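You operate a simulated robot arm through the tools that you are given. There is no shell and no other tool. Be economical: measure what you need, move in short steps, check, and stop when the job is done.

You run a simulated two-armed robot. Do the job below in one go: nothing can be reset, and whatever is moved stays where it is left.

Task
On the clear half of the upkeep bench, fold the yellow polishing cloth in half, so that its two short edges meet.

It is judged by the outcome, as a careful person would: the job done as asked, and still so three seconds after it is handed in. It fails if anything else is knocked over, pushed out of place, dropped, spilled or broken. Flat cloth is picked up by pressing the open fingertips on it (5 to 10 N) and closing them slowly along it; thin cloth reads only 2 to 8 mm in the jaws.

Robot
Two 6-joint arms with two-finger grippers on one trunk, on a base that drives. Base frame: it is fixed to the floor where the robot stands at the start and does not move with it; the origin is under the middle of the robot, x ahead of it, y to its left, z up; the surface under the hand at the start is at about z = 880. Units: mm, degrees, N and s.
The left shoulder is at the start at [61, 142, 900], the right one opposite. With the tool pointing down near the work surface each hand reaches from about 280 to 700 mm from the robot's upright axis, wherever it stands, measured 20 degrees to its own side. Places, roughly: clear half of the upkeep bench [500, 0, 900]. Payload 2.45 kg a hand.
The tool frame of a hand sits at the grasp point between the pads (the TCP): z along the fingers, y along the line on which they close. The tips reach 26 mm beyond it. Largest opening 96 mm; the body of the gripper starts 69 mm behind the TCP.
Orientation is that of the tool frame in the base frame, as a unit quaternion [w, x, y, z]. With the fingers straight down and closing along the base's y, the tool's x points along the base's -x, its y along +y and its z along -z.

Tools
- The arms move only by the tool arm_command. It takes "left_steps", "right_steps" or both (then of equal length, played together; a hand with none holds still); each is a list of rows, each a list of 3 entries, a list of its own where there are three numbers: the shift along the tool's x, y, z in mm, then the turn, a rotation vector about the tool's x, y, z in degrees, then the closure in counts, from 0 (fully open) to 255 (shut). In form: [[[dx, dy, dz], [rx, ry, rz], jaw], ...]. A call has 1 to 12 rows; each row is the pose to reach, as a shift and turn from the pose commanded when the call began, along the tool's axes at that moment. Rows are played at 5 a second. More than 50 mm and 8.6 degrees between two rows, or a gripper value outside its range, and nothing of the call is played. A pose out of reach is approached as far as the arm can. The call stops where the force on the tool passes 40 N (or 10 N more than at its start, if that is more) or the arm is blocked; 0.2 s more then pass. Each finger halts on what it meets, pressing with about 20 N; the grip force reading is that of the motor and also rises with nothing between the fingers. The clock runs only during rows and for 0.2 s after the last one: add rows that repeat a pose to give the fingers time. It gives the time, the measured TCP pose, the force on the tool (base axes), the opening and the grip force at its end, in the units of the frame above (readings bear some noise), with the torque about the TCP (base axes, N m) and any sound that the robot's microphone picked up.
- Cameras (640 x 400 px; columns grow to the right, rows downward): "scene" is now at [136.4, -2.2, 1503.4]; the picture's right is [0.20, -0.98, -0.00], its down [-0.76, -0.15, -0.63] and it looks along [0.62, 0.13, -0.78] (base axes); focal length 294 px, centre (320, 200). "left" rides on the left gripper at [82, -3, -98] in its tool frame; the picture's right is [0.04, 1.00, 0.00], its down [-0.73, 0.03, -0.68] and it looks along [-0.68, 0.03, 0.73] (tool axes); focal length 256 px, centre (320, 200). "right" rides on the right gripper at [82, 3, -98] in its tool frame; the picture's right is [-0.04, 1.00, 0.00], its down [-0.73, -0.03, -0.68] and it looks along [-0.68, -0.03, 0.73] (tool axes); focal length 256 px, centre (320, 200). There is no depth. A picture from a camera that has moved, and an enlarged one, comes with that camera's place and axes in the base frame and with its lens. The place of the scene camera against the robot may be out by one fixed shift of up to 18 mm in any direction.
- snapshot(camera): a new picture of that camera. The clock stands still meanwhile.
- raise_lower(by): slides the trunk up (or, below 0, down) by that many mm; the arms and the scene camera ride with it, the base frame stays. It gives what a move gives, with no picture.
- base_move(legs): drives the robot by 1 to 6 legs, each [ahead, turn to the left] in mm and degrees, along the robot's own axes; the way and the turn of a leg run together, so that a leg with both is an arc; at most 1500 mm and 180 degrees a leg. The arms and the cameras ride along, it lands a little off, and it stops where it bumps. It gives what a move gives.
- aim_head(pan, tilt): turns the head with the scene camera to pan (to the left, within 86 degrees either way) and tilt (down, from -29 to 69), counted from straight ahead of the robot. It gives what a move gives.
- inspect(camera, box): a new picture of the part [left, top, right, bottom] of that camera's present view, enlarged. The clock stands still meanwhile.
- job_done(): hands the job in; it is judged then, once.

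Work in short steps. Places have to be worked out from the pictures, the camera data and where the tool is seen: move nearer, look again, correct. Check each grasp and each placing, and mend what went wrong. You have 120 turns and 92 pictures in all, those below and enlarged ones among them. Open the grippers and draw the arms clear of the work before you hand the job in, unless the task says otherwise; then end with one line.

The tools are called after "Request:" by a JSON object that holds its "op" and its "data". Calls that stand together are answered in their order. arm_command: Moves the arms, as the interface text tells. Its arguments: {"type":"object","properties":{"left_steps":{"type":"array","items":{"type":"array"}},"right_steps":{"type":"array","items":{"type":"array"}}},"required":[]} The other tools are called the same way: raise_lower (by) slides the trunk up or down; base_move (legs) drives the base; aim_head (pan, tilt) turns the head that bears the scene camera; snapshot (camera) takes a picture; inspect (camera, box) takes an enlarged picture of a part of a camera's view; job_done () hands the job in.

At the start:

```text
time_s: 0.0
left_eef_pos: [508.5, 281.5, 1088.8]
left_tcp_rot: [0.0, 0.004, 1.0, 0.0]
left_wrist_force: [-0.4, 0.5, 0.1]
left_moment: [-0.03, -0.01, -0.03]
left_finger_gap: 96.0
left_finger_force: 0.0
right_eef_pos: [453.7, -139.5, 1078.4]
right_tcp_rot: [0.0, 0.003, 1.0, 0.0]
right_wrist_force: [0.2, 0.1, 0.5]
right_moment: [0.01, 0.02, -0.04]
right_finger_gap: 95.9
right_finger_force: 0.1
trunk travel left (down, up): [-525.0, 65.0]
robot x, y, heading: [-3.0, -3.1, 0.0]
head pan, tilt: [11.5, 50.9]
```

scene: 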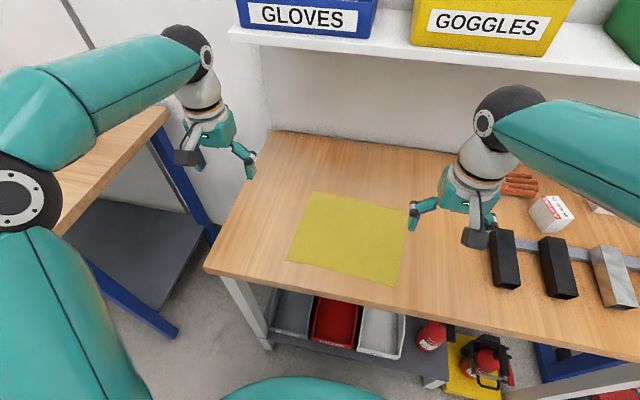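
right: 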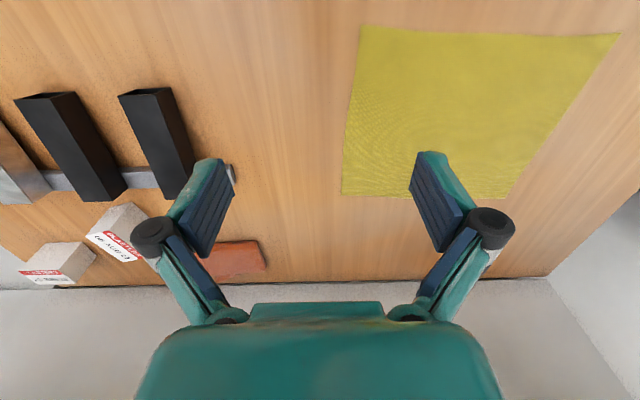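
left: 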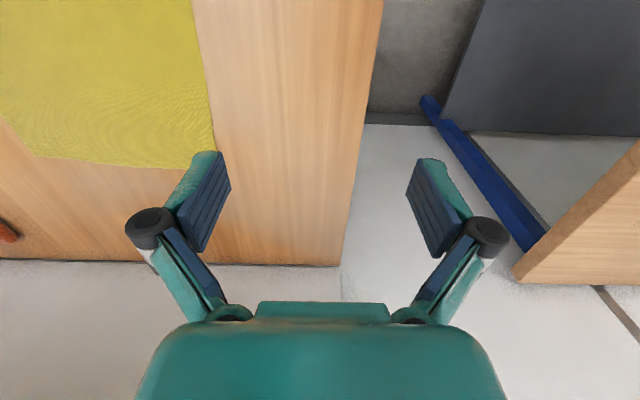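

The cloth lies at about x 425–655, y −115 to 145. Its short edges run along x, at y≈140 and y≈−110, so I plan to fold the left edge over to the right. First I turn the base right a little so both hands can reach the start and end positions.

Request:
{"op": "base_move", "data": {"legs": [[0, -20]]}}

Request:
{"op": "aim_head", "data": {"pan": 20, "tilt": 55}}

Request:
{"op": "snapshot", "data": {"camera": "scene"}}

```text
time_s: 1.6
left_eef_pos: [570.8, 91.9, 1089.6]
left_tcp_rot: [0.0, 0.179, 0.984, 0.0]
left_wrist_force: [0.5, -0.6, 0.4]
left_moment: [0.01, -0.03, 0.01]
left_finger_gap: 96.0
left_finger_force: 0.1
right_eef_pos: [376.4, -285.1, 1079.1]
right_tcp_rot: [0.0, 0.178, 0.984, 0.0]
right_wrist_force: [0.3, 0.4, -0.1]
right_moment: [-0.01, 0.02, 0.01]
right_finger_gap: 96.2
right_finger_force: 0.0
trunk travel left (down, up): [-525.0, 65.0]
robot x, y, heading: [-2.8, 14.7, -19.6]
head pan, tilt: [11.5, 50.9]
```

```text
time_s: 2.3
left_eef_pos: [570.8, 92.2, 1089.7]
left_tcp_rot: [-0.001, 0.178, 0.984, 0.001]
left_wrist_force: [-0.6, 0.4, -0.6]
left_moment: [-0.04, -0.03, -0.02]
left_finger_gap: 95.9
left_finger_force: 0.0
right_eef_pos: [375.7, -285.9, 1080.0]
right_tcp_rot: [0.0, 0.179, 0.984, 0.0]
right_wrist_force: [-0.8, 0.4, -0.4]
right_moment: [-0.01, 0.01, 0.01]
right_finger_gap: 96.0
right_finger_force: 0.1
trunk travel left (down, up): [-525.0, 65.0]
robot x, y, heading: [4.2, 14.0, -19.6]
head pan, tilt: [20.0, 55.0]
```

```text
88 pictures are left
camera scene: at [131.6, -22.3, 1498.1], right [0.0, -1.0, 0.0], down [-0.82, 0.0, -0.57], along [0.57, 0.0, -0.82], focal length 294 px, centre (320, 200)
```

scene: 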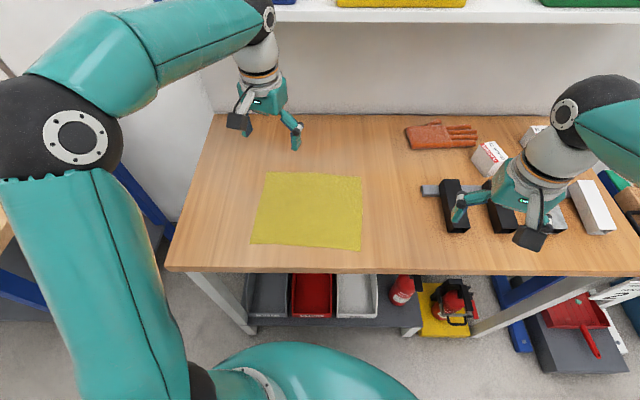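

The cloth is clear and the view is good. I move the left hand out to the left, then bring the right hand above the near-left corner, squaring both hands to the cloth.

Request:
{"op": "arm_command", "data": {"left_steps": [[[-12, 44, 0], [0, 0, -6], 0], [[-24, 88, 0], [0, 0, -12], 0], [[-35, 131, 0], [0, 0, -17.6], 0], [[-35, 131, 0], [0, 0, -17.6], 0], [[-35, 131, 0], [0, 0, -17.6], 0], [[-35, 131, 0], [0, 0, -17.6], 0], [[-35, 131, 0], [0, 0, -17.6], 0], [[-35, 131, 0], [0, 0, -17.6], 0], [[-35, 131, 0], [0, 0, -17.6], 0], [[-35, 131, 0], [0, 0, -17.6], 0]], "right_steps": [[[8, 38, 0], [0, 0, -2], 0], [[16, 76, 0], [0, 0, -4], 0], [[24, 113, 0], [0, 0, -6], 0], [[32, 151, 0], [0, 0, -8], 0], [[40, 189, 0], [0, 0, -10], 0], [[48, 227, 0], [0, 0, -12], 0], [[56, 265, 0], [0, 0, -14], 0], [[64, 302, 10], [0, 0, -16], 0], [[72, 340, 20], [0, 0, -17.6], 0], [[79, 378, 30], [0, 0, -17.6], 0]]}}

Request:
{"op": "snapshot", "data": {"camera": "right"}}

Request:
{"op": "snapshot", "data": {"camera": "left"}}

Request:
{"op": "snapshot", "data": {"camera": "scene"}}

```text
time_s: 4.4
left_eef_pos: [647.5, 200.8, 1091.0]
left_tcp_rot: [0.001, 0.025, 1.0, 0.0]
left_wrist_force: [0.3, -0.4, 0.2]
left_moment: [0.02, 0.01, 0.02]
left_finger_gap: 96.1
left_finger_force: 0.0
right_eef_pos: [455.1, -10.0, 1141.4]
right_tcp_rot: [0.062, 0.1, 0.991, 0.062]
right_wrist_force: [-0.2, 0.3, -0.3]
right_moment: [-0.02, 0.0, 0.0]
right_finger_gap: 96.2
right_finger_force: 0.1
trunk travel left (down, up): [-525.0, 65.0]
robot x, y, heading: [6.0, 15.6, -19.8]
head pan, tilt: [20.0, 55.0]
stopped in row 10 (right hand): the arm was blocked; the commanded pose is now the measured one
```

```text
87 pictures are left
camera right: at [362.6, -1.4, 1230.7], right [0.23, 0.96, 0.14], down [0.62, -0.25, 0.75], along [0.75, -0.09, -0.65], focal length 256 px, centre (320, 200)
```

right: 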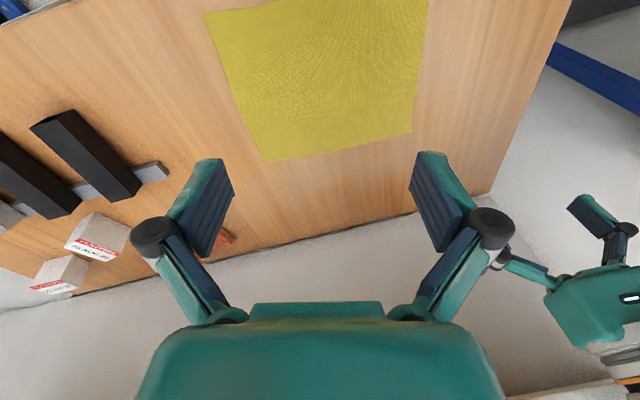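

```text
86 pictures are left
camera left: at [567.4, 201.6, 1191.7], right [0.01, 1.0, 0.0], down [0.73, -0.01, 0.68], along [0.68, -0.01, -0.73], focal length 256 px, centre (320, 200)
```

left: 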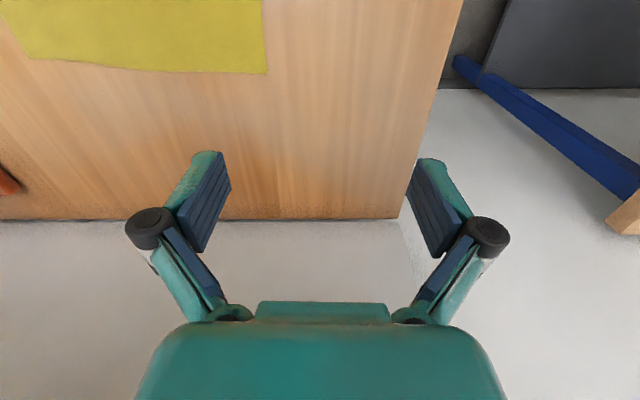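

```text
85 pictures are left
camera scene: at [131.8, -23.3, 1498.1], right [0.0, -1.0, 0.0], down [-0.82, 0.0, -0.57], along [0.57, 0.0, -0.82], focal length 294 px, centre (320, 200)
```

scene: 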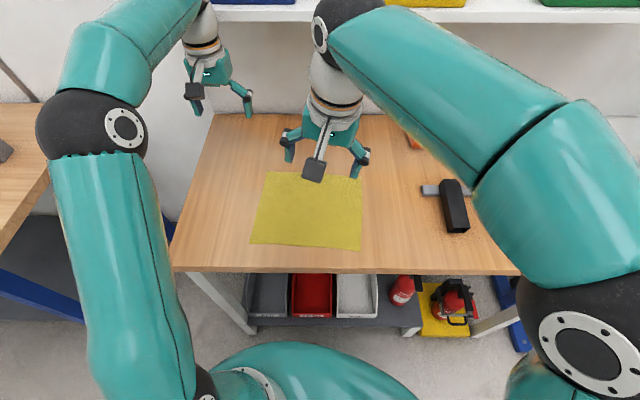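

The right arm can't cross this far at this heading. I'll use heading ≈ +5° for both pickups, then let a base turn to the right carry much of the fold. Now I turn back.

Request:
{"op": "base_move", "data": {"legs": [[0, 25]]}}

Request:
{"op": "snapshot", "data": {"camera": "right"}}

```text
time_s: 6.2
left_eef_pos: [501.7, 462.8, 1093.0]
left_tcp_rot: [-0.001, -0.198, 0.98, 0.0]
left_wrist_force: [-0.1, -0.7, 0.5]
left_moment: [-0.01, 0.02, -0.01]
left_finger_gap: 96.2
left_finger_force: 0.1
right_eef_pos: [431.0, 171.3, 1166.3]
right_tcp_rot: [0.06, -0.105, 0.988, 0.092]
right_wrist_force: [1.1, -0.2, -0.7]
right_moment: [-0.02, -0.01, 0.02]
right_finger_gap: 96.1
right_finger_force: 0.0
trunk travel left (down, up): [-525.0, 65.0]
robot x, y, heading: [1.5, -7.5, 5.6]
head pan, tilt: [20.0, 55.0]
```

```text
84 pictures are left
camera right: at [341.5, 139.3, 1251.1], right [-0.18, 0.97, 0.18], down [0.65, -0.02, 0.76], along [0.74, 0.25, -0.63], focal length 256 px, centre (320, 200)
```

right: 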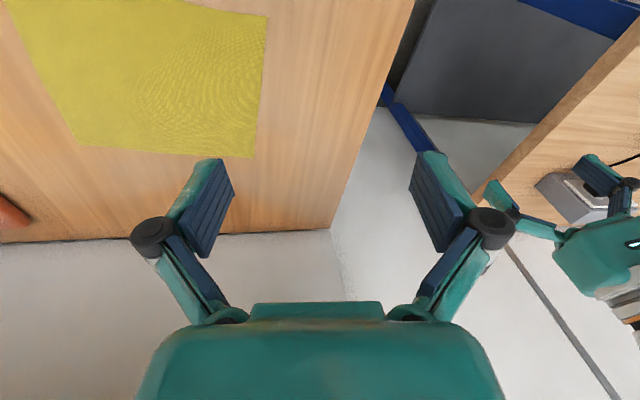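

I level the right hand and bring it down over the near-left corner (about [437, 158]).

Request:
{"op": "arm_command", "data": {"right_steps": [[[6, -18, 38], [2.7, 1.6, 3.7], 0], [[12, -37, 77], [5.3, 3.3, 7.4], 0], [[17, -55, 115], [8, 5, 11.2], 0], [[23, -74, 154], [10.7, 6.6, 14.9], 0], [[23, -74, 154], [10.7, 6.6, 14.9], 0]]}}

Request:
{"op": "snapshot", "data": {"camera": "right"}}

```text
time_s: 7.4
left_eef_pos: [500.4, 462.3, 1094.7]
left_tcp_rot: [0.0, -0.198, 0.98, 0.0]
left_wrist_force: [0.3, 0.2, 0.3]
left_moment: [0.03, -0.01, 0.0]
left_finger_gap: 96.1
left_finger_force: 0.0
right_eef_pos: [442.0, 122.4, 1000.1]
right_tcp_rot: [0.001, 0.026, 1.0, 0.001]
right_wrist_force: [0.4, 0.1, -0.3]
right_moment: [-0.02, -0.03, 0.01]
right_finger_gap: 96.2
right_finger_force: 0.1
trunk travel left (down, up): [-525.0, 65.0]
robot x, y, heading: [2.8, -8.0, 5.8]
head pan, tilt: [20.0, 55.0]
```

```text
83 pictures are left
camera right: at [359.3, 129.9, 1099.2], right [0.09, 1.0, 0.0], down [0.73, -0.07, 0.68], along [0.68, -0.06, -0.73], focal length 256 px, centre (320, 200)
```

right: 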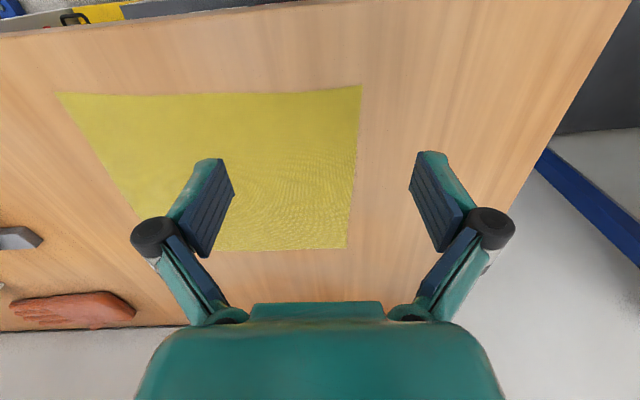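

From this view the corner is at [437, 157]. I lower to just above the cloth with the jaws at about 40 mm, with the outer finger at the edge.

Request:
{"op": "arm_command", "data": {"right_steps": [[[-5, 5, 25], [0, 0, 1], 75], [[-9.5, 9, 50], [0, 0, 2.2], 150], [[-9.5, 9, 75], [0, 0, 2.2], 150], [[-9.5, 9, 84], [0, 0, 2.2], 150], [[-9.5, 9, 84], [0, 0, 2.2], 150]]}}

Request:
{"op": "snapshot", "data": {"camera": "right"}}

```text
time_s: 8.6
left_eef_pos: [500.4, 462.2, 1092.6]
left_tcp_rot: [-0.001, -0.198, 0.98, -0.001]
left_wrist_force: [-0.1, -0.8, 0.3]
left_moment: [-0.01, 0.02, -0.02]
left_finger_gap: 96.3
left_finger_force: 0.0
right_eef_pos: [450.2, 134.1, 915.6]
right_tcp_rot: [0.001, 0.046, 0.999, 0.0]
right_wrist_force: [-0.5, -0.5, -0.5]
right_moment: [-0.01, 0.01, 0.01]
right_finger_gap: 39.6
right_finger_force: 0.0
trunk travel left (down, up): [-525.0, 65.0]
robot x, y, heading: [1.5, -6.3, 5.3]
head pan, tilt: [20.0, 55.0]
```

```text
82 pictures are left
camera right: at [368.7, 143.7, 1014.7], right [0.13, 0.99, 0.0], down [0.73, -0.1, 0.68], along [0.67, -0.09, -0.73], focal length 256 px, centre (320, 200)
```

right: 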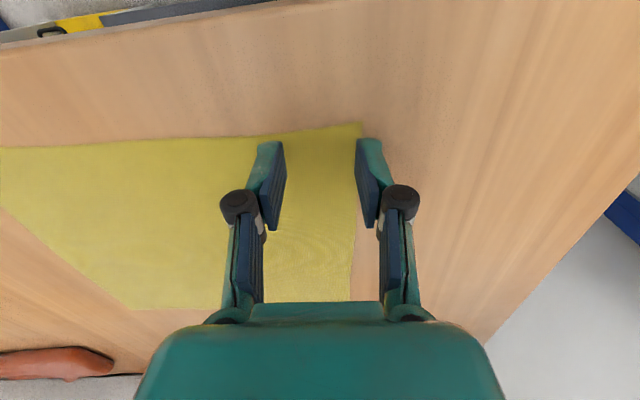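

The corner is confirmed. The outer finger is nearly off the cloth, so I shift 5 mm inward and press down gently.

Request:
{"op": "arm_command", "data": {"right_steps": [[[0, -6, 0], [0, 0, 0], 150], [[0, -6, 5], [0, 0, 0], 150], [[0, -6, 8], [0, 0, 0], 150], [[0, -6, 10], [0, 0, 0], 150], [[0, -6, 11], [0, 0, 0], 150]]}}

```text
time_s: 9.8
left_eef_pos: [499.6, 462.8, 1093.3]
left_tcp_rot: [0.0, -0.197, 0.98, 0.0]
left_wrist_force: [-0.3, -0.3, -0.3]
left_moment: [0.01, 0.03, 0.02]
left_finger_gap: 95.9
left_finger_force: 0.0
right_eef_pos: [448.6, 128.1, 905.3]
right_tcp_rot: [0.003, 0.046, 0.999, 0.003]
right_wrist_force: [1.0, -2.5, 16.4]
right_moment: [-0.29, 0.09, 0.04]
right_finger_gap: 40.4
right_finger_force: 5.1
trunk travel left (down, up): [-525.0, 65.0]
robot x, y, heading: [3.4, -8.4, 5.5]
head pan, tilt: [20.0, 55.0]
```

Contact is 16 N, a bit heavy. I ease off slightly and close slowly.

Request:
{"op": "arm_command", "data": {"right_steps": [[[0, 0, -0.6], [0, 0, 0], 150], [[0, 0, -0.6], [0, 0, 0], 165], [[0, 0, -0.6], [0, 0, 0], 180], [[0, 0, -0.6], [0, 0, 0], 195], [[0, 0, -0.6], [0, 0, 0], 210], [[0, 0, -0.6], [0, 0, 0], 225], [[0, 0, -0.6], [0, 0, 0], 240], [[0, 0, -0.6], [0, 0, 0], 255], [[0, 0, -0.6], [0, 0, 0], 255], [[0, 0, -0.6], [0, 0, 0], 255]]}}

Request:
{"op": "snapshot", "data": {"camera": "right"}}

```text
time_s: 12.0
left_eef_pos: [498.7, 462.2, 1093.6]
left_tcp_rot: [0.0, -0.198, 0.98, 0.0]
left_wrist_force: [-0.5, 0.0, 0.4]
left_moment: [0.01, -0.02, -0.01]
left_finger_gap: 96.1
left_finger_force: 0.0
right_eef_pos: [446.7, 129.0, 905.2]
right_tcp_rot: [0.002, 0.045, 0.999, 0.001]
right_wrist_force: [-0.2, 0.6, 20.2]
right_moment: [0.03, 0.08, 0.0]
right_finger_gap: 3.4
right_finger_force: 19.8
trunk travel left (down, up): [-525.0, 65.0]
robot x, y, heading: [-2.7, -6.5, 5.5]
head pan, tilt: [20.0, 55.0]
```

```text
81 pictures are left
camera right: at [365.7, 138.8, 1004.4], right [0.13, 0.99, 0.0], down [0.73, -0.1, 0.68], along [0.68, -0.09, -0.73], focal length 256 px, centre (320, 200)
```

right: 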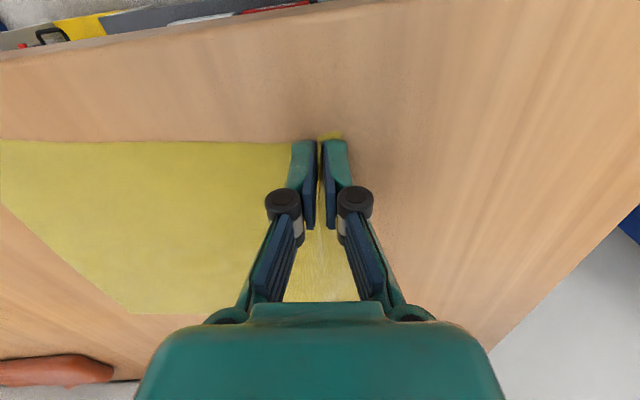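

The jaws read 3.4 mm with cloth between them. I lift 40 mm, shift a bit to the right, and check.

Request:
{"op": "arm_command", "data": {"right_steps": [[[0, 0, -15], [0, 0, 0], 255], [[0, -10, -30], [0, 0, 0], 255], [[-5, -25, -40], [0, 0, 0], 255], [[-10, -40, -50], [0, 0, 0], 255]]}}

Request:
{"op": "snapshot", "data": {"camera": "scene"}}

```text
time_s: 13.0
left_eef_pos: [501.2, 462.3, 1094.0]
left_tcp_rot: [0.0, -0.197, 0.98, 0.0]
left_wrist_force: [0.1, -0.8, 0.5]
left_moment: [0.0, 0.01, 0.01]
left_finger_gap: 96.0
left_finger_force: 0.0
right_eef_pos: [454.4, 88.1, 952.5]
right_tcp_rot: [0.001, 0.045, 0.999, 0.001]
right_wrist_force: [-0.9, -0.7, 1.1]
right_moment: [-0.01, 0.02, 0.0]
right_finger_gap: 1.5
right_finger_force: 20.0
trunk travel left (down, up): [-525.0, 65.0]
robot x, y, heading: [1.0, -6.9, 5.5]
head pan, tilt: [20.0, 55.0]
```

```text
80 pictures are left
camera scene: at [128.2, 13.6, 1498.1], right [0.43, -0.9, 0.0], down [-0.74, -0.35, -0.57], along [0.52, 0.25, -0.82], focal length 294 px, centre (320, 200)
```

scene: 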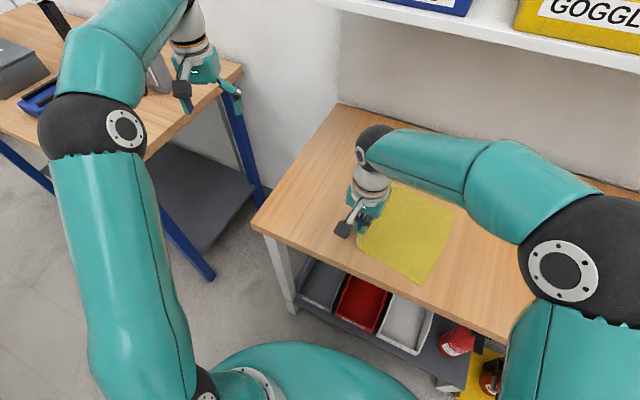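

The gap fell to 1.5 mm, so I need to check whether the cloth slipped.

Request:
{"op": "snapshot", "data": {"camera": "right"}}

```text
79 pictures are left
camera right: at [373.5, 97.6, 1051.3], right [0.13, 0.99, 0.0], down [0.73, -0.1, 0.68], along [0.67, -0.09, -0.73], focal length 256 px, centre (320, 200)
```

right: 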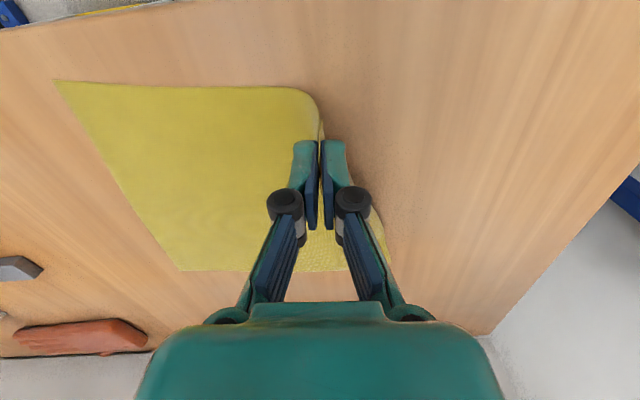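

The corner is still held: the near edge rises into the fingers. I carry it on to about [490, 45], which still leaves slack to the far corner, and look where the far corner lies.

Request:
{"op": "arm_command", "data": {"right_steps": [[[-13, -13, 0], [0, 0, 0], 255], [[-26, -26, 0], [0, 0, 0], 255], [[-40, -40, 0], [0, 0, 0], 255]]}}

Request:
{"op": "snapshot", "data": {"camera": "right"}}

Request:
{"op": "snapshot", "data": {"camera": "scene"}}

```text
time_s: 13.8
left_eef_pos: [501.1, 462.5, 1093.8]
left_tcp_rot: [0.0, -0.197, 0.98, 0.001]
left_wrist_force: [0.0, 0.3, 0.7]
left_moment: [0.03, 0.05, 0.0]
left_finger_gap: 96.2
left_finger_force: 0.1
right_eef_pos: [492.4, 43.7, 953.9]
right_tcp_rot: [0.0, 0.046, 0.999, 0.002]
right_wrist_force: [0.5, -0.7, 0.6]
right_moment: [0.0, 0.0, -0.02]
right_finger_gap: 1.3
right_finger_force: 20.0
trunk travel left (down, up): [-525.0, 65.0]
robot x, y, heading: [6.2, -6.9, 5.5]
head pan, tilt: [20.0, 55.0]
```

```text
78 pictures are left
camera right: at [411.7, 53.7, 1051.2], right [0.13, 0.99, 0.0], down [0.73, -0.1, 0.68], along [0.67, -0.09, -0.73], focal length 256 px, centre (320, 200)
```

right: 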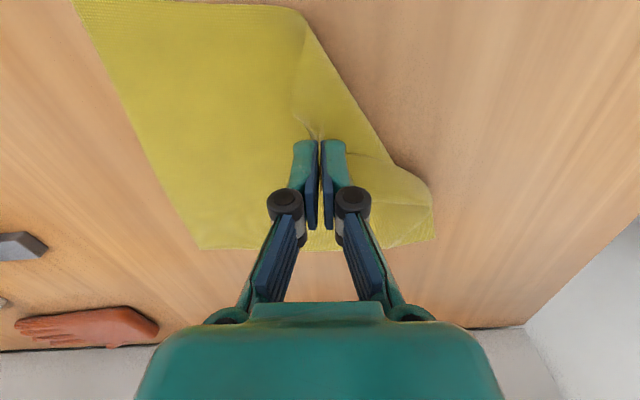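

```text
77 pictures are left
camera scene: at [128.9, 13.5, 1498.0], right [0.43, -0.9, 0.0], down [-0.74, -0.35, -0.57], along [0.52, 0.25, -0.82], focal length 294 px, centre (320, 200)
```

scene: 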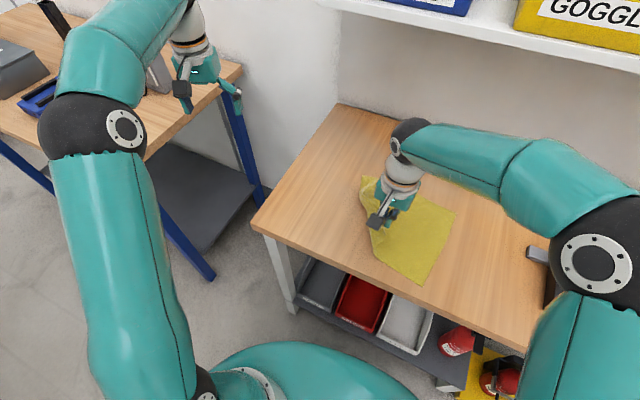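

The far-left corner stayed put at about [642, 146], and there is room for the left hand. I bring the left hand over it.

Request:
{"op": "arm_command", "data": {"left_steps": [[[1, -40, 0], [0, 0, 2.5], 0], [[2, -80, 0], [0, 0, 5], 0], [[3, -120, 0], [0, 0, 7.5], 0], [[4, -160, 0], [0, 0, 10], 0], [[6, -200, 0], [0, 0, 12.5], 0], [[7, -240, 0], [0, 0, 15], 0], [[8, -280, 10], [0, 0, 17.5], 0], [[9, -320, 35], [0, 0, 20], 0], [[10, -340, 60], [0, 0, 22.7], 0], [[10, -350, 94], [0, 0, 22.7], 0], [[10, -350, 94], [0, 0, 22.7], 0]]}}

Request:
{"op": "snapshot", "data": {"camera": "left"}}

Request:
{"op": "snapshot", "data": {"camera": "scene"}}

```text
time_s: 16.2
left_eef_pos: [628.2, 136.7, 1001.1]
left_tcp_rot: [0.0, -0.001, 1.0, -0.001]
left_wrist_force: [-0.7, -0.5, 0.2]
left_moment: [0.03, 0.01, -0.02]
left_finger_gap: 95.9
left_finger_force: 0.1
right_eef_pos: [492.9, 45.0, 953.8]
right_tcp_rot: [0.001, 0.045, 0.999, 0.002]
right_wrist_force: [0.3, -0.2, 3.2]
right_moment: [-0.03, -0.03, -0.04]
right_finger_gap: 3.5
right_finger_force: 18.9
trunk travel left (down, up): [-525.0, 65.0]
robot x, y, heading: [0.5, -8.6, 5.8]
head pan, tilt: [20.0, 55.0]
```

```text
76 pictures are left
camera left: at [547.9, 132.7, 1099.2], right [-0.04, 1.0, 0.0], down [0.73, 0.03, 0.68], along [0.68, 0.03, -0.73], focal length 256 px, centre (320, 200)
```

left: 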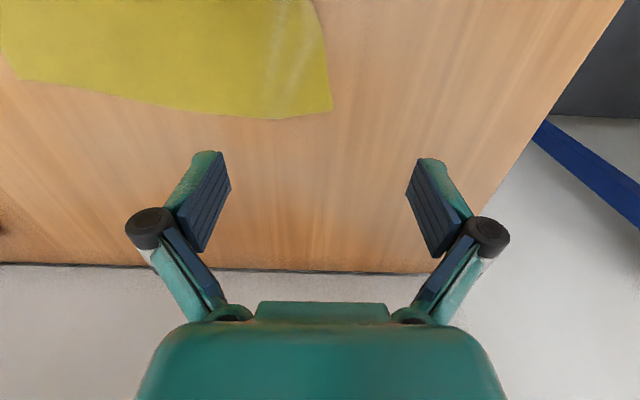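

```text
75 pictures are left
camera scene: at [128.1, 13.9, 1498.1], right [0.43, -0.9, 0.0], down [-0.74, -0.35, -0.57], along [0.52, 0.25, -0.82], focal length 294 px, centre (320, 200)
```

scene: 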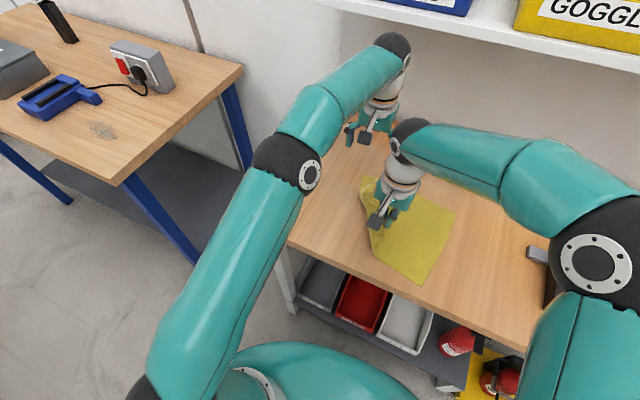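

The far-left corner is at about [643, 148]. I lower the left hand onto it with a slight yaw and the jaws at 40 mm.

Request:
{"op": "arm_command", "data": {"left_steps": [[[-2, -8, 25], [0, 0, -4], 75], [[-5.5, -15.5, 50], [0, 0, -8], 150], [[-5.5, -15.5, 75], [0, 0, -8], 150], [[-5.5, -15.5, 86], [0, 0, -8], 150], [[-5.5, -15.5, 86], [0, 0, -8], 150]]}}

Request:
{"op": "snapshot", "data": {"camera": "left"}}

```text
time_s: 17.4
left_eef_pos: [631.7, 122.5, 914.9]
left_tcp_rot: [0.0, -0.07, 0.998, 0.0]
left_wrist_force: [-1.1, 0.0, 0.1]
left_moment: [0.02, 0.02, -0.01]
left_finger_gap: 39.3
left_finger_force: 0.1
right_eef_pos: [492.6, 44.4, 953.7]
right_tcp_rot: [0.001, 0.045, 0.999, 0.0]
right_wrist_force: [0.4, -0.3, -3.0]
right_moment: [-0.02, 0.04, 0.0]
right_finger_gap: 3.3
right_finger_force: 16.7
trunk travel left (down, up): [-525.0, 65.0]
robot x, y, heading: [2.0, -8.1, 5.6]
head pan, tilt: [20.0, 55.0]
```

```text
74 pictures are left
camera left: at [553.8, 107.4, 1014.0], right [-0.18, 0.98, 0.0], down [0.72, 0.13, 0.68], along [0.67, 0.12, -0.73], focal length 256 px, centre (320, 200)
```

left: 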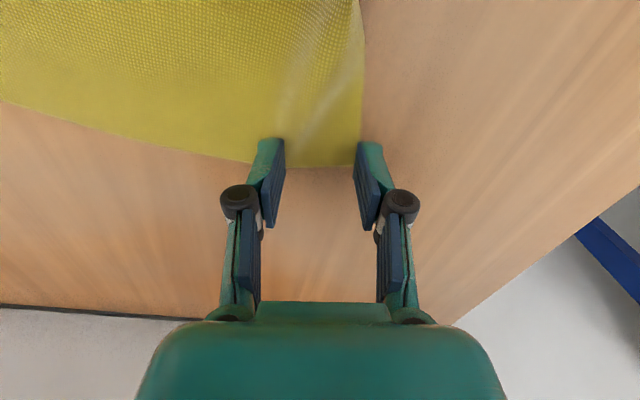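

The fingers sit at the corner but close to the far edge. I shift 5 mm inward and press down.

Request:
{"op": "arm_command", "data": {"left_steps": [[[5, -3, 0], [0, 0, 0], 150], [[5, -3, 5], [0, 0, 0], 150], [[5, -3, 8], [0, 0, 0], 150], [[5, -3, 9.5], [0, 0, 0], 150], [[5, -3, 9.5], [0, 0, 0], 150]]}}

```text
time_s: 18.6
left_eef_pos: [628.2, 117.4, 906.3]
left_tcp_rot: [0.003, -0.07, 0.998, -0.001]
left_wrist_force: [0.4, 1.2, 15.3]
left_moment: [0.02, -0.03, 0.0]
left_finger_gap: 40.1
left_finger_force: 0.4
right_eef_pos: [491.4, 44.7, 954.4]
right_tcp_rot: [0.001, 0.045, 0.999, 0.002]
right_wrist_force: [-1.0, -0.9, -0.2]
right_moment: [-0.06, -0.03, 0.02]
right_finger_gap: 2.6
right_finger_force: 18.4
trunk travel left (down, up): [-525.0, 65.0]
robot x, y, heading: [-0.6, -4.9, 5.6]
head pan, tilt: [20.0, 55.0]
```

Contact is made at 15 N. I ease off and close slowly.

Request:
{"op": "arm_command", "data": {"left_steps": [[[0, 0, -0.6], [0, 0, 0], 150], [[0, 0, -0.6], [0, 0, 0], 165], [[0, 0, -0.6], [0, 0, 0], 180], [[0, 0, -0.6], [0, 0, 0], 195], [[0, 0, -0.6], [0, 0, 0], 210], [[0, 0, -0.6], [0, 0, 0], 225], [[0, 0, -0.6], [0, 0, 0], 240], [[0, 0, -0.6], [0, 0, 0], 255], [[0, 0, -0.6], [0, 0, 0], 255], [[0, 0, -0.6], [0, 0, 0], 255]]}}

Request:
{"op": "snapshot", "data": {"camera": "left"}}

```text
time_s: 20.8
left_eef_pos: [625.8, 117.4, 905.6]
left_tcp_rot: [0.001, -0.071, 0.997, 0.001]
left_wrist_force: [0.3, -0.6, 26.3]
left_moment: [0.08, -0.04, 0.0]
left_finger_gap: 2.6
left_finger_force: 19.8
right_eef_pos: [490.6, 44.6, 954.2]
right_tcp_rot: [0.001, 0.046, 0.999, 0.001]
right_wrist_force: [-0.2, 0.1, -0.3]
right_moment: [-0.01, 0.0, -0.03]
right_finger_gap: 3.3
right_finger_force: 25.1
trunk travel left (down, up): [-525.0, 65.0]
robot x, y, heading: [2.3, -4.8, 5.5]
head pan, tilt: [20.0, 55.0]
```

```text
73 pictures are left
camera left: at [547.7, 102.2, 1005.4], right [-0.18, 0.98, 0.0], down [0.72, 0.13, 0.68], along [0.67, 0.12, -0.73], focal length 256 px, centre (320, 200)
```

left: 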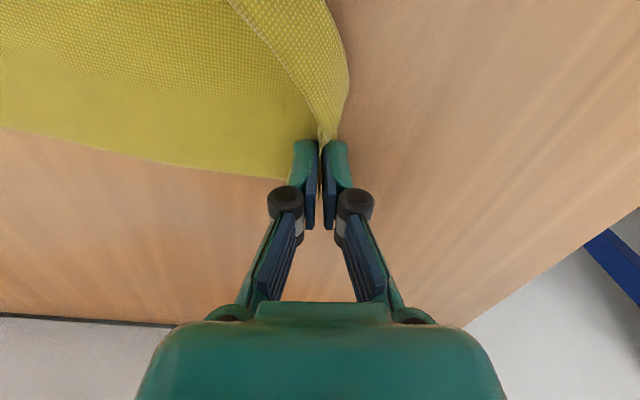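

Both corners are held. I lift both hands together and tilt the right hand so its wrist leans right, away from the left arm.

Request:
{"op": "arm_command", "data": {"left_steps": [[[0, 0, -15], [0, 0, 0], 255], [[0, -3, -35], [0, 0, 0], 255], [[0, -6, -55], [0, 0, 0], 255], [[0, -10, -75], [0, 0, 0], 255]], "right_steps": [[[0, 0, -7], [-5, 0, 0], 255], [[0, 0, -14], [-10, 0, 0], 255], [[0, 0, -21], [-15, 0, 0], 255], [[0, 0, -28], [-20, 0, 0], 255]]}}

Request:
{"op": "snapshot", "data": {"camera": "scene"}}

Request:
{"op": "snapshot", "data": {"camera": "left"}}

```text
time_s: 21.8
left_eef_pos: [628.8, 106.7, 979.8]
left_tcp_rot: [0.0, -0.07, 0.998, 0.0]
left_wrist_force: [-0.2, 0.0, 2.7]
left_moment: [0.13, 0.02, 0.0]
left_finger_gap: 3.2
left_finger_force: 25.5
right_eef_pos: [491.9, 44.3, 985.3]
right_tcp_rot: [0.009, 0.045, 0.983, 0.175]
right_wrist_force: [0.1, -1.3, 1.6]
right_moment: [0.02, -0.02, 0.0]
right_finger_gap: 1.2
right_finger_force: 18.7
trunk travel left (down, up): [-525.0, 65.0]
robot x, y, heading: [-2.4, -9.8, 5.7]
head pan, tilt: [20.0, 55.0]
```

```text
72 pictures are left
camera scene: at [128.0, 13.4, 1498.1], right [0.43, -0.9, 0.0], down [-0.74, -0.35, -0.57], along [0.52, 0.25, -0.82], focal length 294 px, centre (320, 200)
```

scene: 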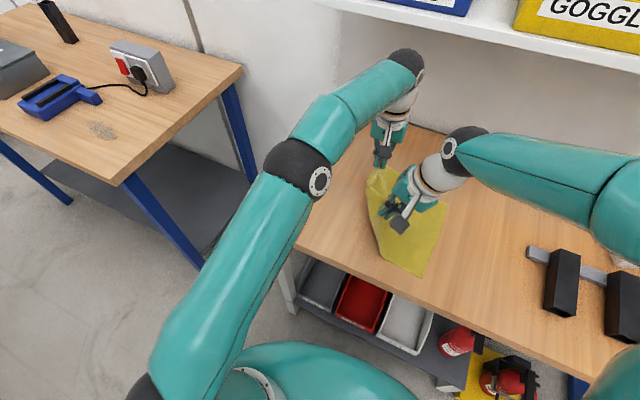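

```text
71 pictures are left
camera left: at [549.6, 92.3, 1078.4], right [-0.18, 0.98, 0.0], down [0.72, 0.13, 0.68], along [0.67, 0.12, -0.73], focal length 256 px, centre (320, 200)
```

left: 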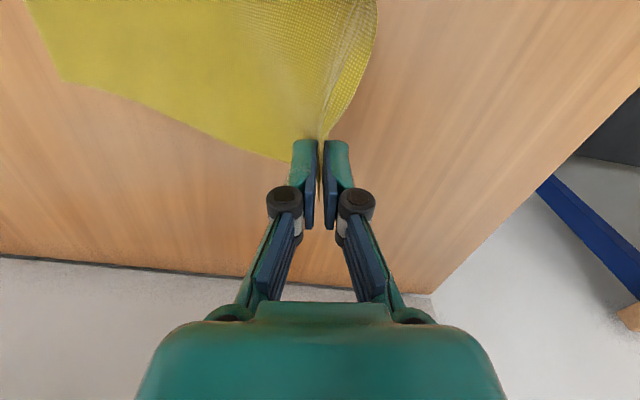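

That works well. I adjust the right hand slightly nearer, then let a base turn of −18° carry both corners over to the right side.

Request:
{"op": "arm_command", "data": {"right_steps": [[[12, 4, 1], [0, 0, 0], 255], [[24, 8, 3], [0, 0, 0], 255], [[36, 11, 4], [0, 0, 0], 255]]}}

Request:
{"op": "base_move", "data": {"legs": [[0, -9]]}}

Request:
{"op": "snapshot", "data": {"camera": "scene"}}

```text
time_s: 22.6
left_eef_pos: [628.0, 107.5, 980.1]
left_tcp_rot: [0.0, -0.071, 0.997, 0.0]
left_wrist_force: [1.1, 0.5, 2.0]
left_moment: [-0.15, -0.04, -0.01]
left_finger_gap: 3.2
left_finger_force: 24.8
right_eef_pos: [455.4, 60.2, 985.9]
right_tcp_rot: [0.009, 0.045, 0.984, 0.174]
right_wrist_force: [0.7, -0.1, -1.3]
right_moment: [-0.02, -0.01, -0.01]
right_finger_gap: 4.0
right_finger_force: 25.5
trunk travel left (down, up): [-525.0, 65.0]
robot x, y, heading: [-0.7, -3.5, 5.7]
head pan, tilt: [20.0, 55.0]
```

```text
time_s: 23.7
left_eef_pos: [639.2, 8.6, 978.9]
left_tcp_rot: [0.001, 0.007, 1.0, 0.0]
left_wrist_force: [-0.2, 0.3, 0.1]
left_moment: [0.01, -0.04, 0.01]
left_finger_gap: 3.9
left_finger_force: 21.0
right_eef_pos: [460.8, -12.3, 985.1]
right_tcp_rot: [0.022, 0.122, 0.977, 0.173]
right_wrist_force: [-0.5, 0.0, -0.3]
right_moment: [0.02, 0.0, -0.04]
right_finger_gap: 3.7
right_finger_force: 22.0
trunk travel left (down, up): [-525.0, 65.0]
robot x, y, heading: [2.9, 3.9, -3.6]
head pan, tilt: [20.0, 55.0]
```

```text
70 pictures are left
camera scene: at [133.2, 1.7, 1498.0], right [0.29, -0.96, 0.0], down [-0.79, -0.23, -0.57], along [0.55, 0.16, -0.82], focal length 294 px, centre (320, 200)
```

scene: 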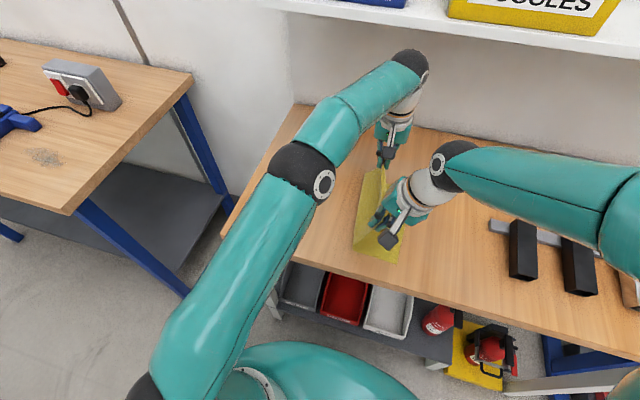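

Halfway there and both grips hold. I turn another −9°.

Request:
{"op": "base_move", "data": {"legs": [[0, -9]]}}

Request:
{"op": "snapshot", "data": {"camera": "scene"}}

Request:
{"op": "snapshot", "data": {"camera": "right"}}

Request:
{"op": "snapshot", "data": {"camera": "left"}}

```text
time_s: 24.8
left_eef_pos: [630.6, -94.0, 979.1]
left_tcp_rot: [0.0, 0.086, 0.996, 0.0]
left_wrist_force: [-0.7, -0.5, 0.1]
left_moment: [-0.02, -0.06, 0.0]
left_finger_gap: 3.0
left_finger_force: 18.8
right_eef_pos: [451.8, -84.5, 984.7]
right_tcp_rot: [0.036, 0.198, 0.964, 0.171]
right_wrist_force: [0.5, 0.2, -1.0]
right_moment: [-0.03, 0.01, -0.01]
right_finger_gap: 3.7
right_finger_force: 19.9
trunk travel left (down, up): [-525.0, 65.0]
robot x, y, heading: [3.3, 11.1, -12.4]
head pan, tilt: [20.0, 55.0]
```

```text
69 pictures are left
camera scene: at [135.0, -10.8, 1498.1], right [0.13, -0.99, 0.0], down [-0.81, -0.11, -0.57], along [0.57, 0.07, -0.82], focal length 294 px, centre (320, 200)
```

scene: 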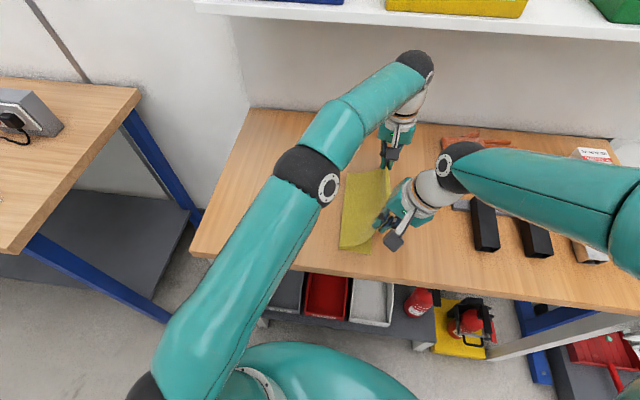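

```text
68 pictures are left
camera right: at [365.1, -80.6, 1078.2], right [0.41, 0.85, 0.34], down [0.57, -0.53, 0.63], along [0.71, -0.06, -0.7], focal length 256 px, centre (320, 200)
```

right: 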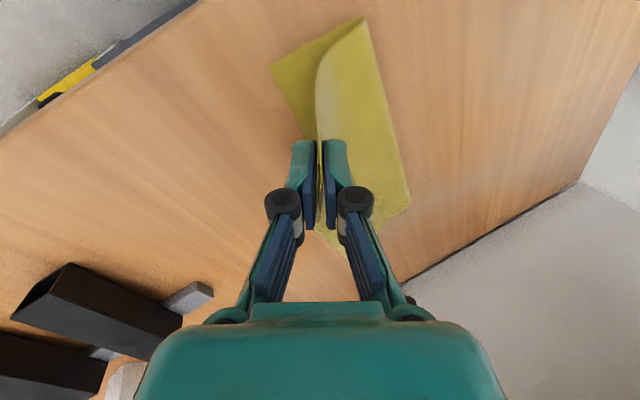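

```text
67 pictures are left
camera left: at [551.4, -81.7, 1078.6], right [0.13, 0.99, 0.0], down [0.73, -0.1, 0.68], along [0.67, -0.09, -0.73], focal length 256 px, centre (320, 200)
```

left: 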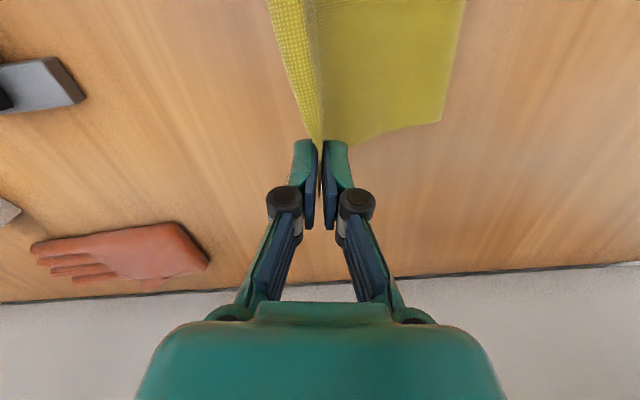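

I need to see where the underlying right edge lies, so I enlarge the scene view.

Request:
{"op": "inspect", "data": {"camera": "scene", "box": [320, 140, 440, 270]}}

Request:
{"op": "inspect", "data": {"camera": "right", "box": [220, 0, 460, 270]}}

```text
3.08 times, centred on (380, 205) of scene
camera zoom: at [135.0, -10.8, 1498.1], right [0.13, -0.99, 0.0], down [-0.81, -0.11, -0.57], along [0.57, 0.07, -0.82], focal length 904 px, centre (135, 185)
```

zoom: 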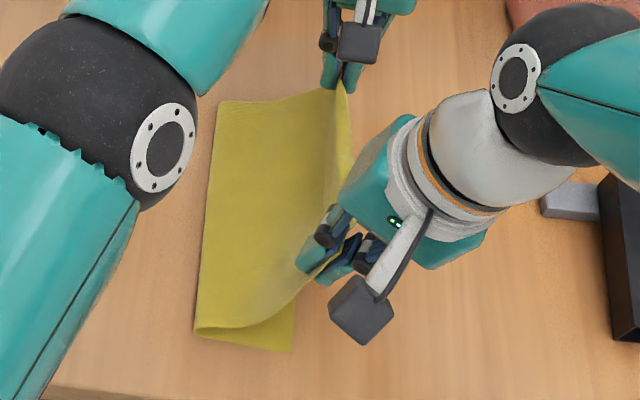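

```text
1.48 times, centred on (340, 135) of right
camera zoom: at [365.1, -80.6, 1078.2], right [0.41, 0.85, 0.34], down [0.57, -0.53, 0.63], along [0.71, -0.06, -0.7], focal length 379 px, centre (290, 296)
```

zoom: 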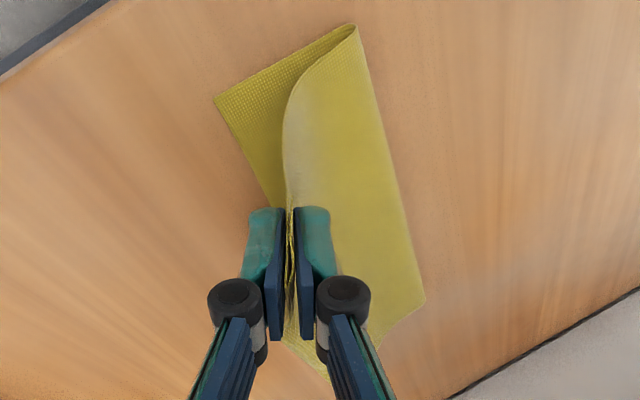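

The underlying right edge runs from about [425, −71] to [642, −90], so it slid slightly left as a whole. I lower both hands so the carried edge, which hangs about 35 mm past the grips, will lie on it.

Request:
{"op": "arm_command", "data": {"left_steps": [[[3, 9, 13], [0, 0, -1.2], 255], [[6, 18, 26], [0, 0, -2.4], 255], [[9, 27, 39], [0, 0, -3.6], 255], [[11.7, 34.5, 50], [0, 0, -4.8], 255]], "right_steps": [[[8, 0, 14], [0, 0, 0], 255], [[16, -1, 28], [0, 0, 0], 255], [[25, -1, 42], [0, 0, 0], 255], [[34, -2, 56], [0, 0, 0], 255]]}}

Request:
{"op": "snapshot", "data": {"camera": "right"}}

Request:
{"op": "snapshot", "data": {"camera": "left"}}

Request:
{"op": "inspect", "data": {"camera": "scene", "box": [320, 140, 440, 270]}}

```text
time_s: 25.8
left_eef_pos: [627.5, -56.9, 929.4]
left_tcp_rot: [0.0, 0.045, 0.999, -0.001]
left_wrist_force: [-0.5, -0.6, 0.4]
left_moment: [-0.01, 0.01, 0.02]
left_finger_gap: 1.5
left_finger_force: 20.6
right_eef_pos: [427.3, -54.9, 931.8]
right_tcp_rot: [0.036, 0.199, 0.964, 0.17]
right_wrist_force: [0.2, 0.1, 0.0]
right_moment: [-0.05, 0.01, 0.0]
right_finger_gap: 3.0
right_finger_force: 24.6
trunk travel left (down, up): [-525.0, 65.0]
robot x, y, heading: [1.9, 9.4, -12.6]
head pan, tilt: [20.0, 55.0]
```

```text
64 pictures are left
camera right: at [339.8, -51.6, 1025.0], right [0.41, 0.85, 0.34], down [0.57, -0.53, 0.63], along [0.71, -0.06, -0.7], focal length 256 px, centre (320, 200)
```

right: 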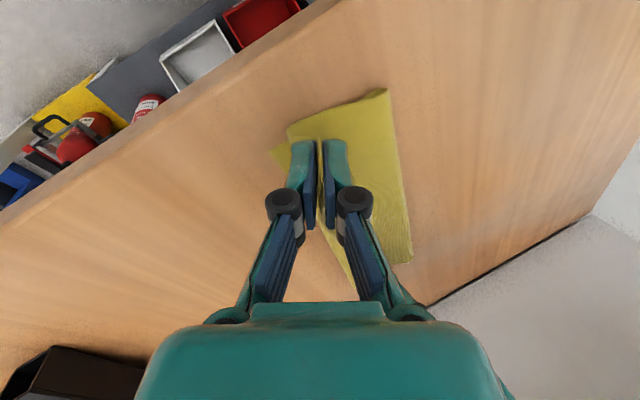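

```text
63 pictures are left
camera left: at [546.3, -52.1, 1029.2], right [0.05, 1.0, 0.0], down [0.73, -0.04, 0.68], along [0.68, -0.03, -0.73], focal length 256 px, centre (320, 200)
```

left: 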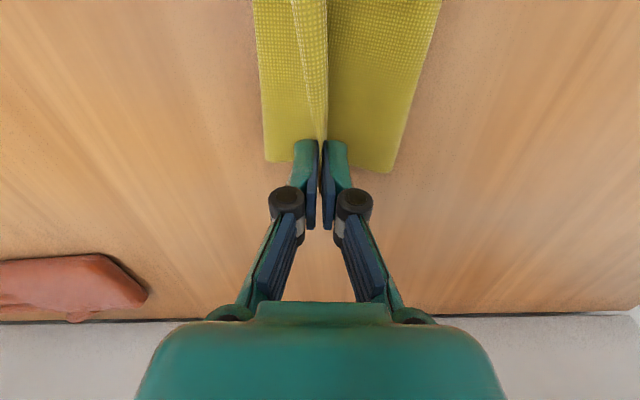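

```text
3.08 times, centred on (380, 205) of scene
camera zoom: at [135.2, -10.9, 1498.0], right [0.13, -0.99, 0.0], down [-0.81, -0.11, -0.57], along [0.57, 0.07, -0.82], focal length 904 px, centre (135, 185)
```

zoom: 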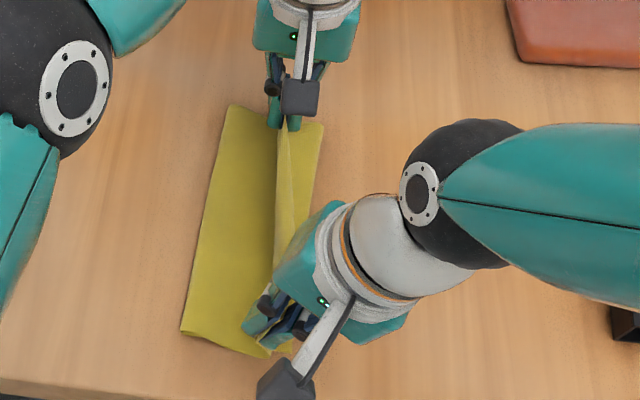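

The right edge below is at [425, −70] to [645, −95]. I correct by about 10 mm (right hand away from the front, left hand to the right), lower to just above the cloth, then open slowly.

Request:
{"op": "arm_command", "data": {"left_steps": [[[0, -5, 6], [0, 0, 0], 255], [[-0.8, -9, 12], [0, 0, 0], 255], [[-0.8, -9, 18], [0, 0, 0], 255], [[-0.8, -9, 18], [0, 0, 0], 230], [[-0.8, -9, 18], [0, 0, 0], 205], [[-0.8, -9, 18], [0, 0, 0], 180], [[-0.8, -9, 18], [0, 0, 0], 180]], "right_steps": [[[-6, -2, 6], [0, 0, 0], 255], [[-11.7, -4, 12], [0, 0, 0], 255], [[-11.7, -6, 18], [0, 0, 0], 255], [[-11.7, -6, 18], [0, 0, 0], 230], [[-11.7, -6, 18], [0, 0, 0], 205], [[-11.7, -6, 18], [0, 0, 0], 180], [[-11.7, -6, 18], [0, 0, 0], 180]]}}

Request:
{"op": "snapshot", "data": {"camera": "right"}}

Request:
{"op": "snapshot", "data": {"camera": "left"}}

```text
time_s: 27.4
left_eef_pos: [625.9, -64.5, 911.9]
left_tcp_rot: [0.0, 0.045, 0.999, 0.0]
left_wrist_force: [-0.3, -0.3, 0.5]
left_moment: [0.02, -0.03, 0.02]
left_finger_gap: 28.3
left_finger_force: 0.1
right_eef_pos: [438.4, -59.1, 913.5]
right_tcp_rot: [0.035, 0.199, 0.964, 0.171]
right_wrist_force: [0.9, 0.2, 2.4]
right_moment: [-0.02, 0.03, 0.03]
right_finger_gap: 28.4
right_finger_force: 0.0
trunk travel left (down, up): [-525.0, 65.0]
robot x, y, heading: [2.3, 10.7, -12.5]
head pan, tilt: [20.0, 55.0]
```

```text
61 pictures are left
camera right: at [351.7, -55.4, 1006.3], right [0.41, 0.85, 0.34], down [0.57, -0.53, 0.63], along [0.71, -0.06, -0.7], focal length 256 px, centre (320, 200)
```

right: 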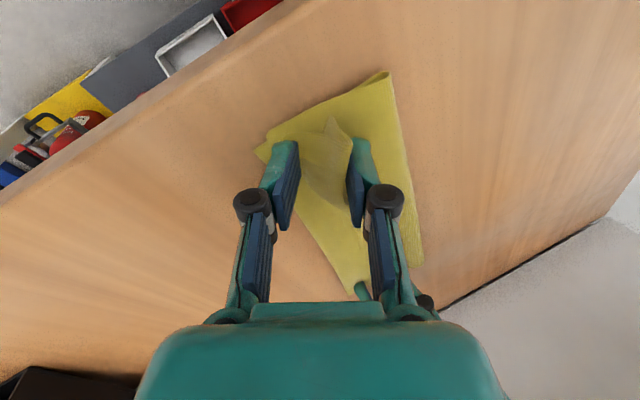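

```text
60 pictures are left
camera left: at [545.1, -60.5, 1011.5], right [0.05, 1.0, 0.0], down [0.73, -0.04, 0.68], along [0.68, -0.03, -0.73], focal length 256 px, centre (320, 200)
```

left: 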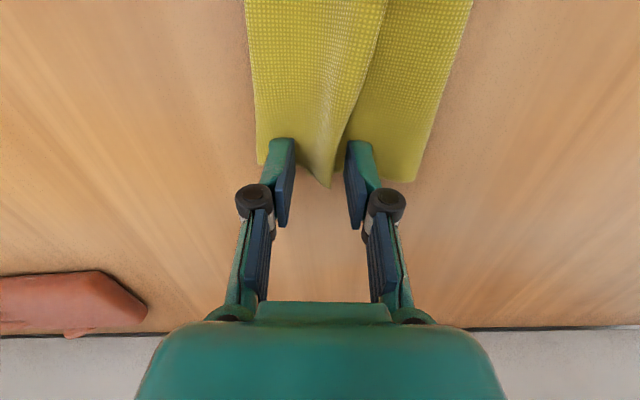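

The cloth is released, but the edge seems curled. I raise both hands and look.

Request:
{"op": "arm_command", "data": {"left_steps": [[[0, 0, -20], [0, 0, 0], 150], [[0, 0, -50], [0, 0, 0], 120], [[0, 0, -90], [0, 0, 0], 80], [[0, 30, -120], [0, 0, 0], 0]], "right_steps": [[[0, 0, -20], [0, 0, 0], 150], [[0, 0, -50], [0, 0, 0], 120], [[0, 0, -90], [0, 0, 0], 80], [[0, -30, -120], [0, 0, 0], 0]]}}

Request:
{"op": "snapshot", "data": {"camera": "left"}}

Request:
{"op": "snapshot", "data": {"camera": "right"}}

Request:
{"op": "inspect", "data": {"camera": "scene", "box": [320, 140, 440, 270]}}

```text
time_s: 28.4
left_eef_pos: [627.7, -38.6, 1033.5]
left_tcp_rot: [0.0, 0.044, 0.999, 0.0]
left_wrist_force: [0.2, 1.2, -0.3]
left_moment: [0.03, -0.01, -0.02]
left_finger_gap: 96.1
left_finger_force: 0.1
right_eef_pos: [410.7, -121.5, 1016.3]
right_tcp_rot: [0.037, 0.199, 0.964, 0.171]
right_wrist_force: [-0.9, 0.8, 0.9]
right_moment: [0.0, 0.0, 0.0]
right_finger_gap: 96.0
right_finger_force: 0.1
trunk travel left (down, up): [-525.0, 65.0]
robot x, y, heading: [2.1, 6.2, -12.5]
head pan, tilt: [20.0, 55.0]
```

```text
59 pictures are left
camera left: at [547.7, -34.6, 1133.5], right [0.05, 1.0, 0.0], down [0.73, -0.04, 0.68], along [0.68, -0.03, -0.73], focal length 256 px, centre (320, 200)
```

left: 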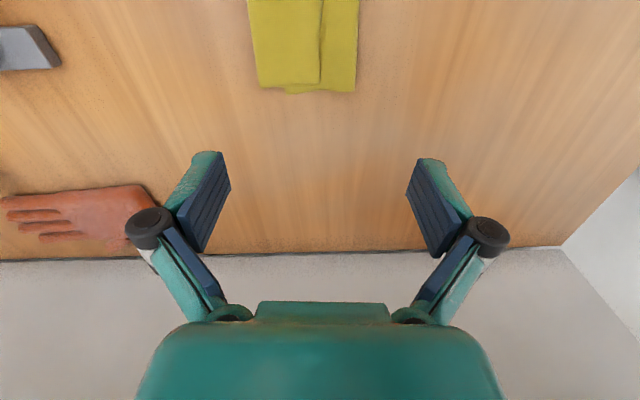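

```text
58 pictures are left
camera right: at [323.6, -118.5, 1109.2], right [0.41, 0.85, 0.34], down [0.57, -0.53, 0.63], along [0.71, -0.06, -0.7], focal length 256 px, centre (320, 200)
```

right: 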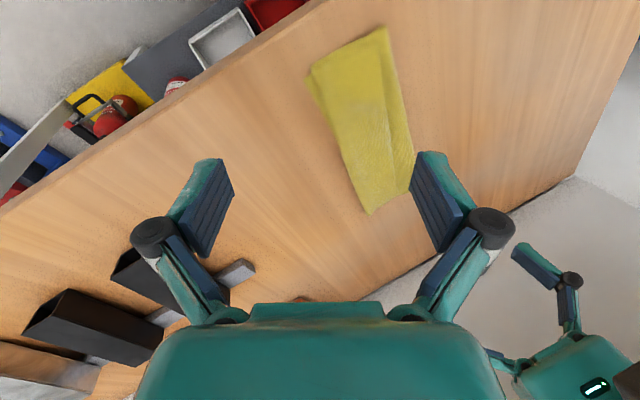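

```text
3.08 times, centred on (380, 205) of scene
camera zoom: at [134.1, -10.5, 1498.1], right [0.13, -0.99, 0.0], down [-0.81, -0.11, -0.57], along [0.57, 0.07, -0.82], focal length 904 px, centre (135, 185)
```

zoom: 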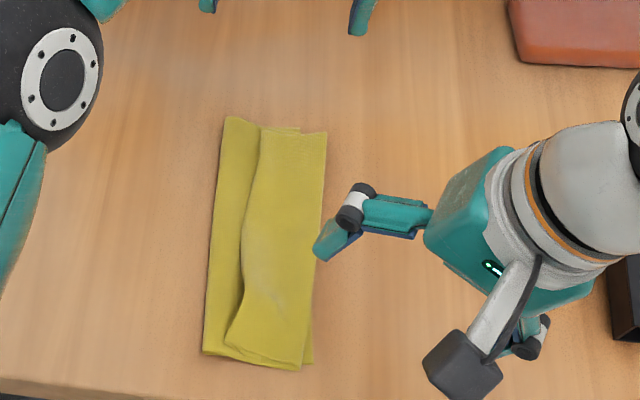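

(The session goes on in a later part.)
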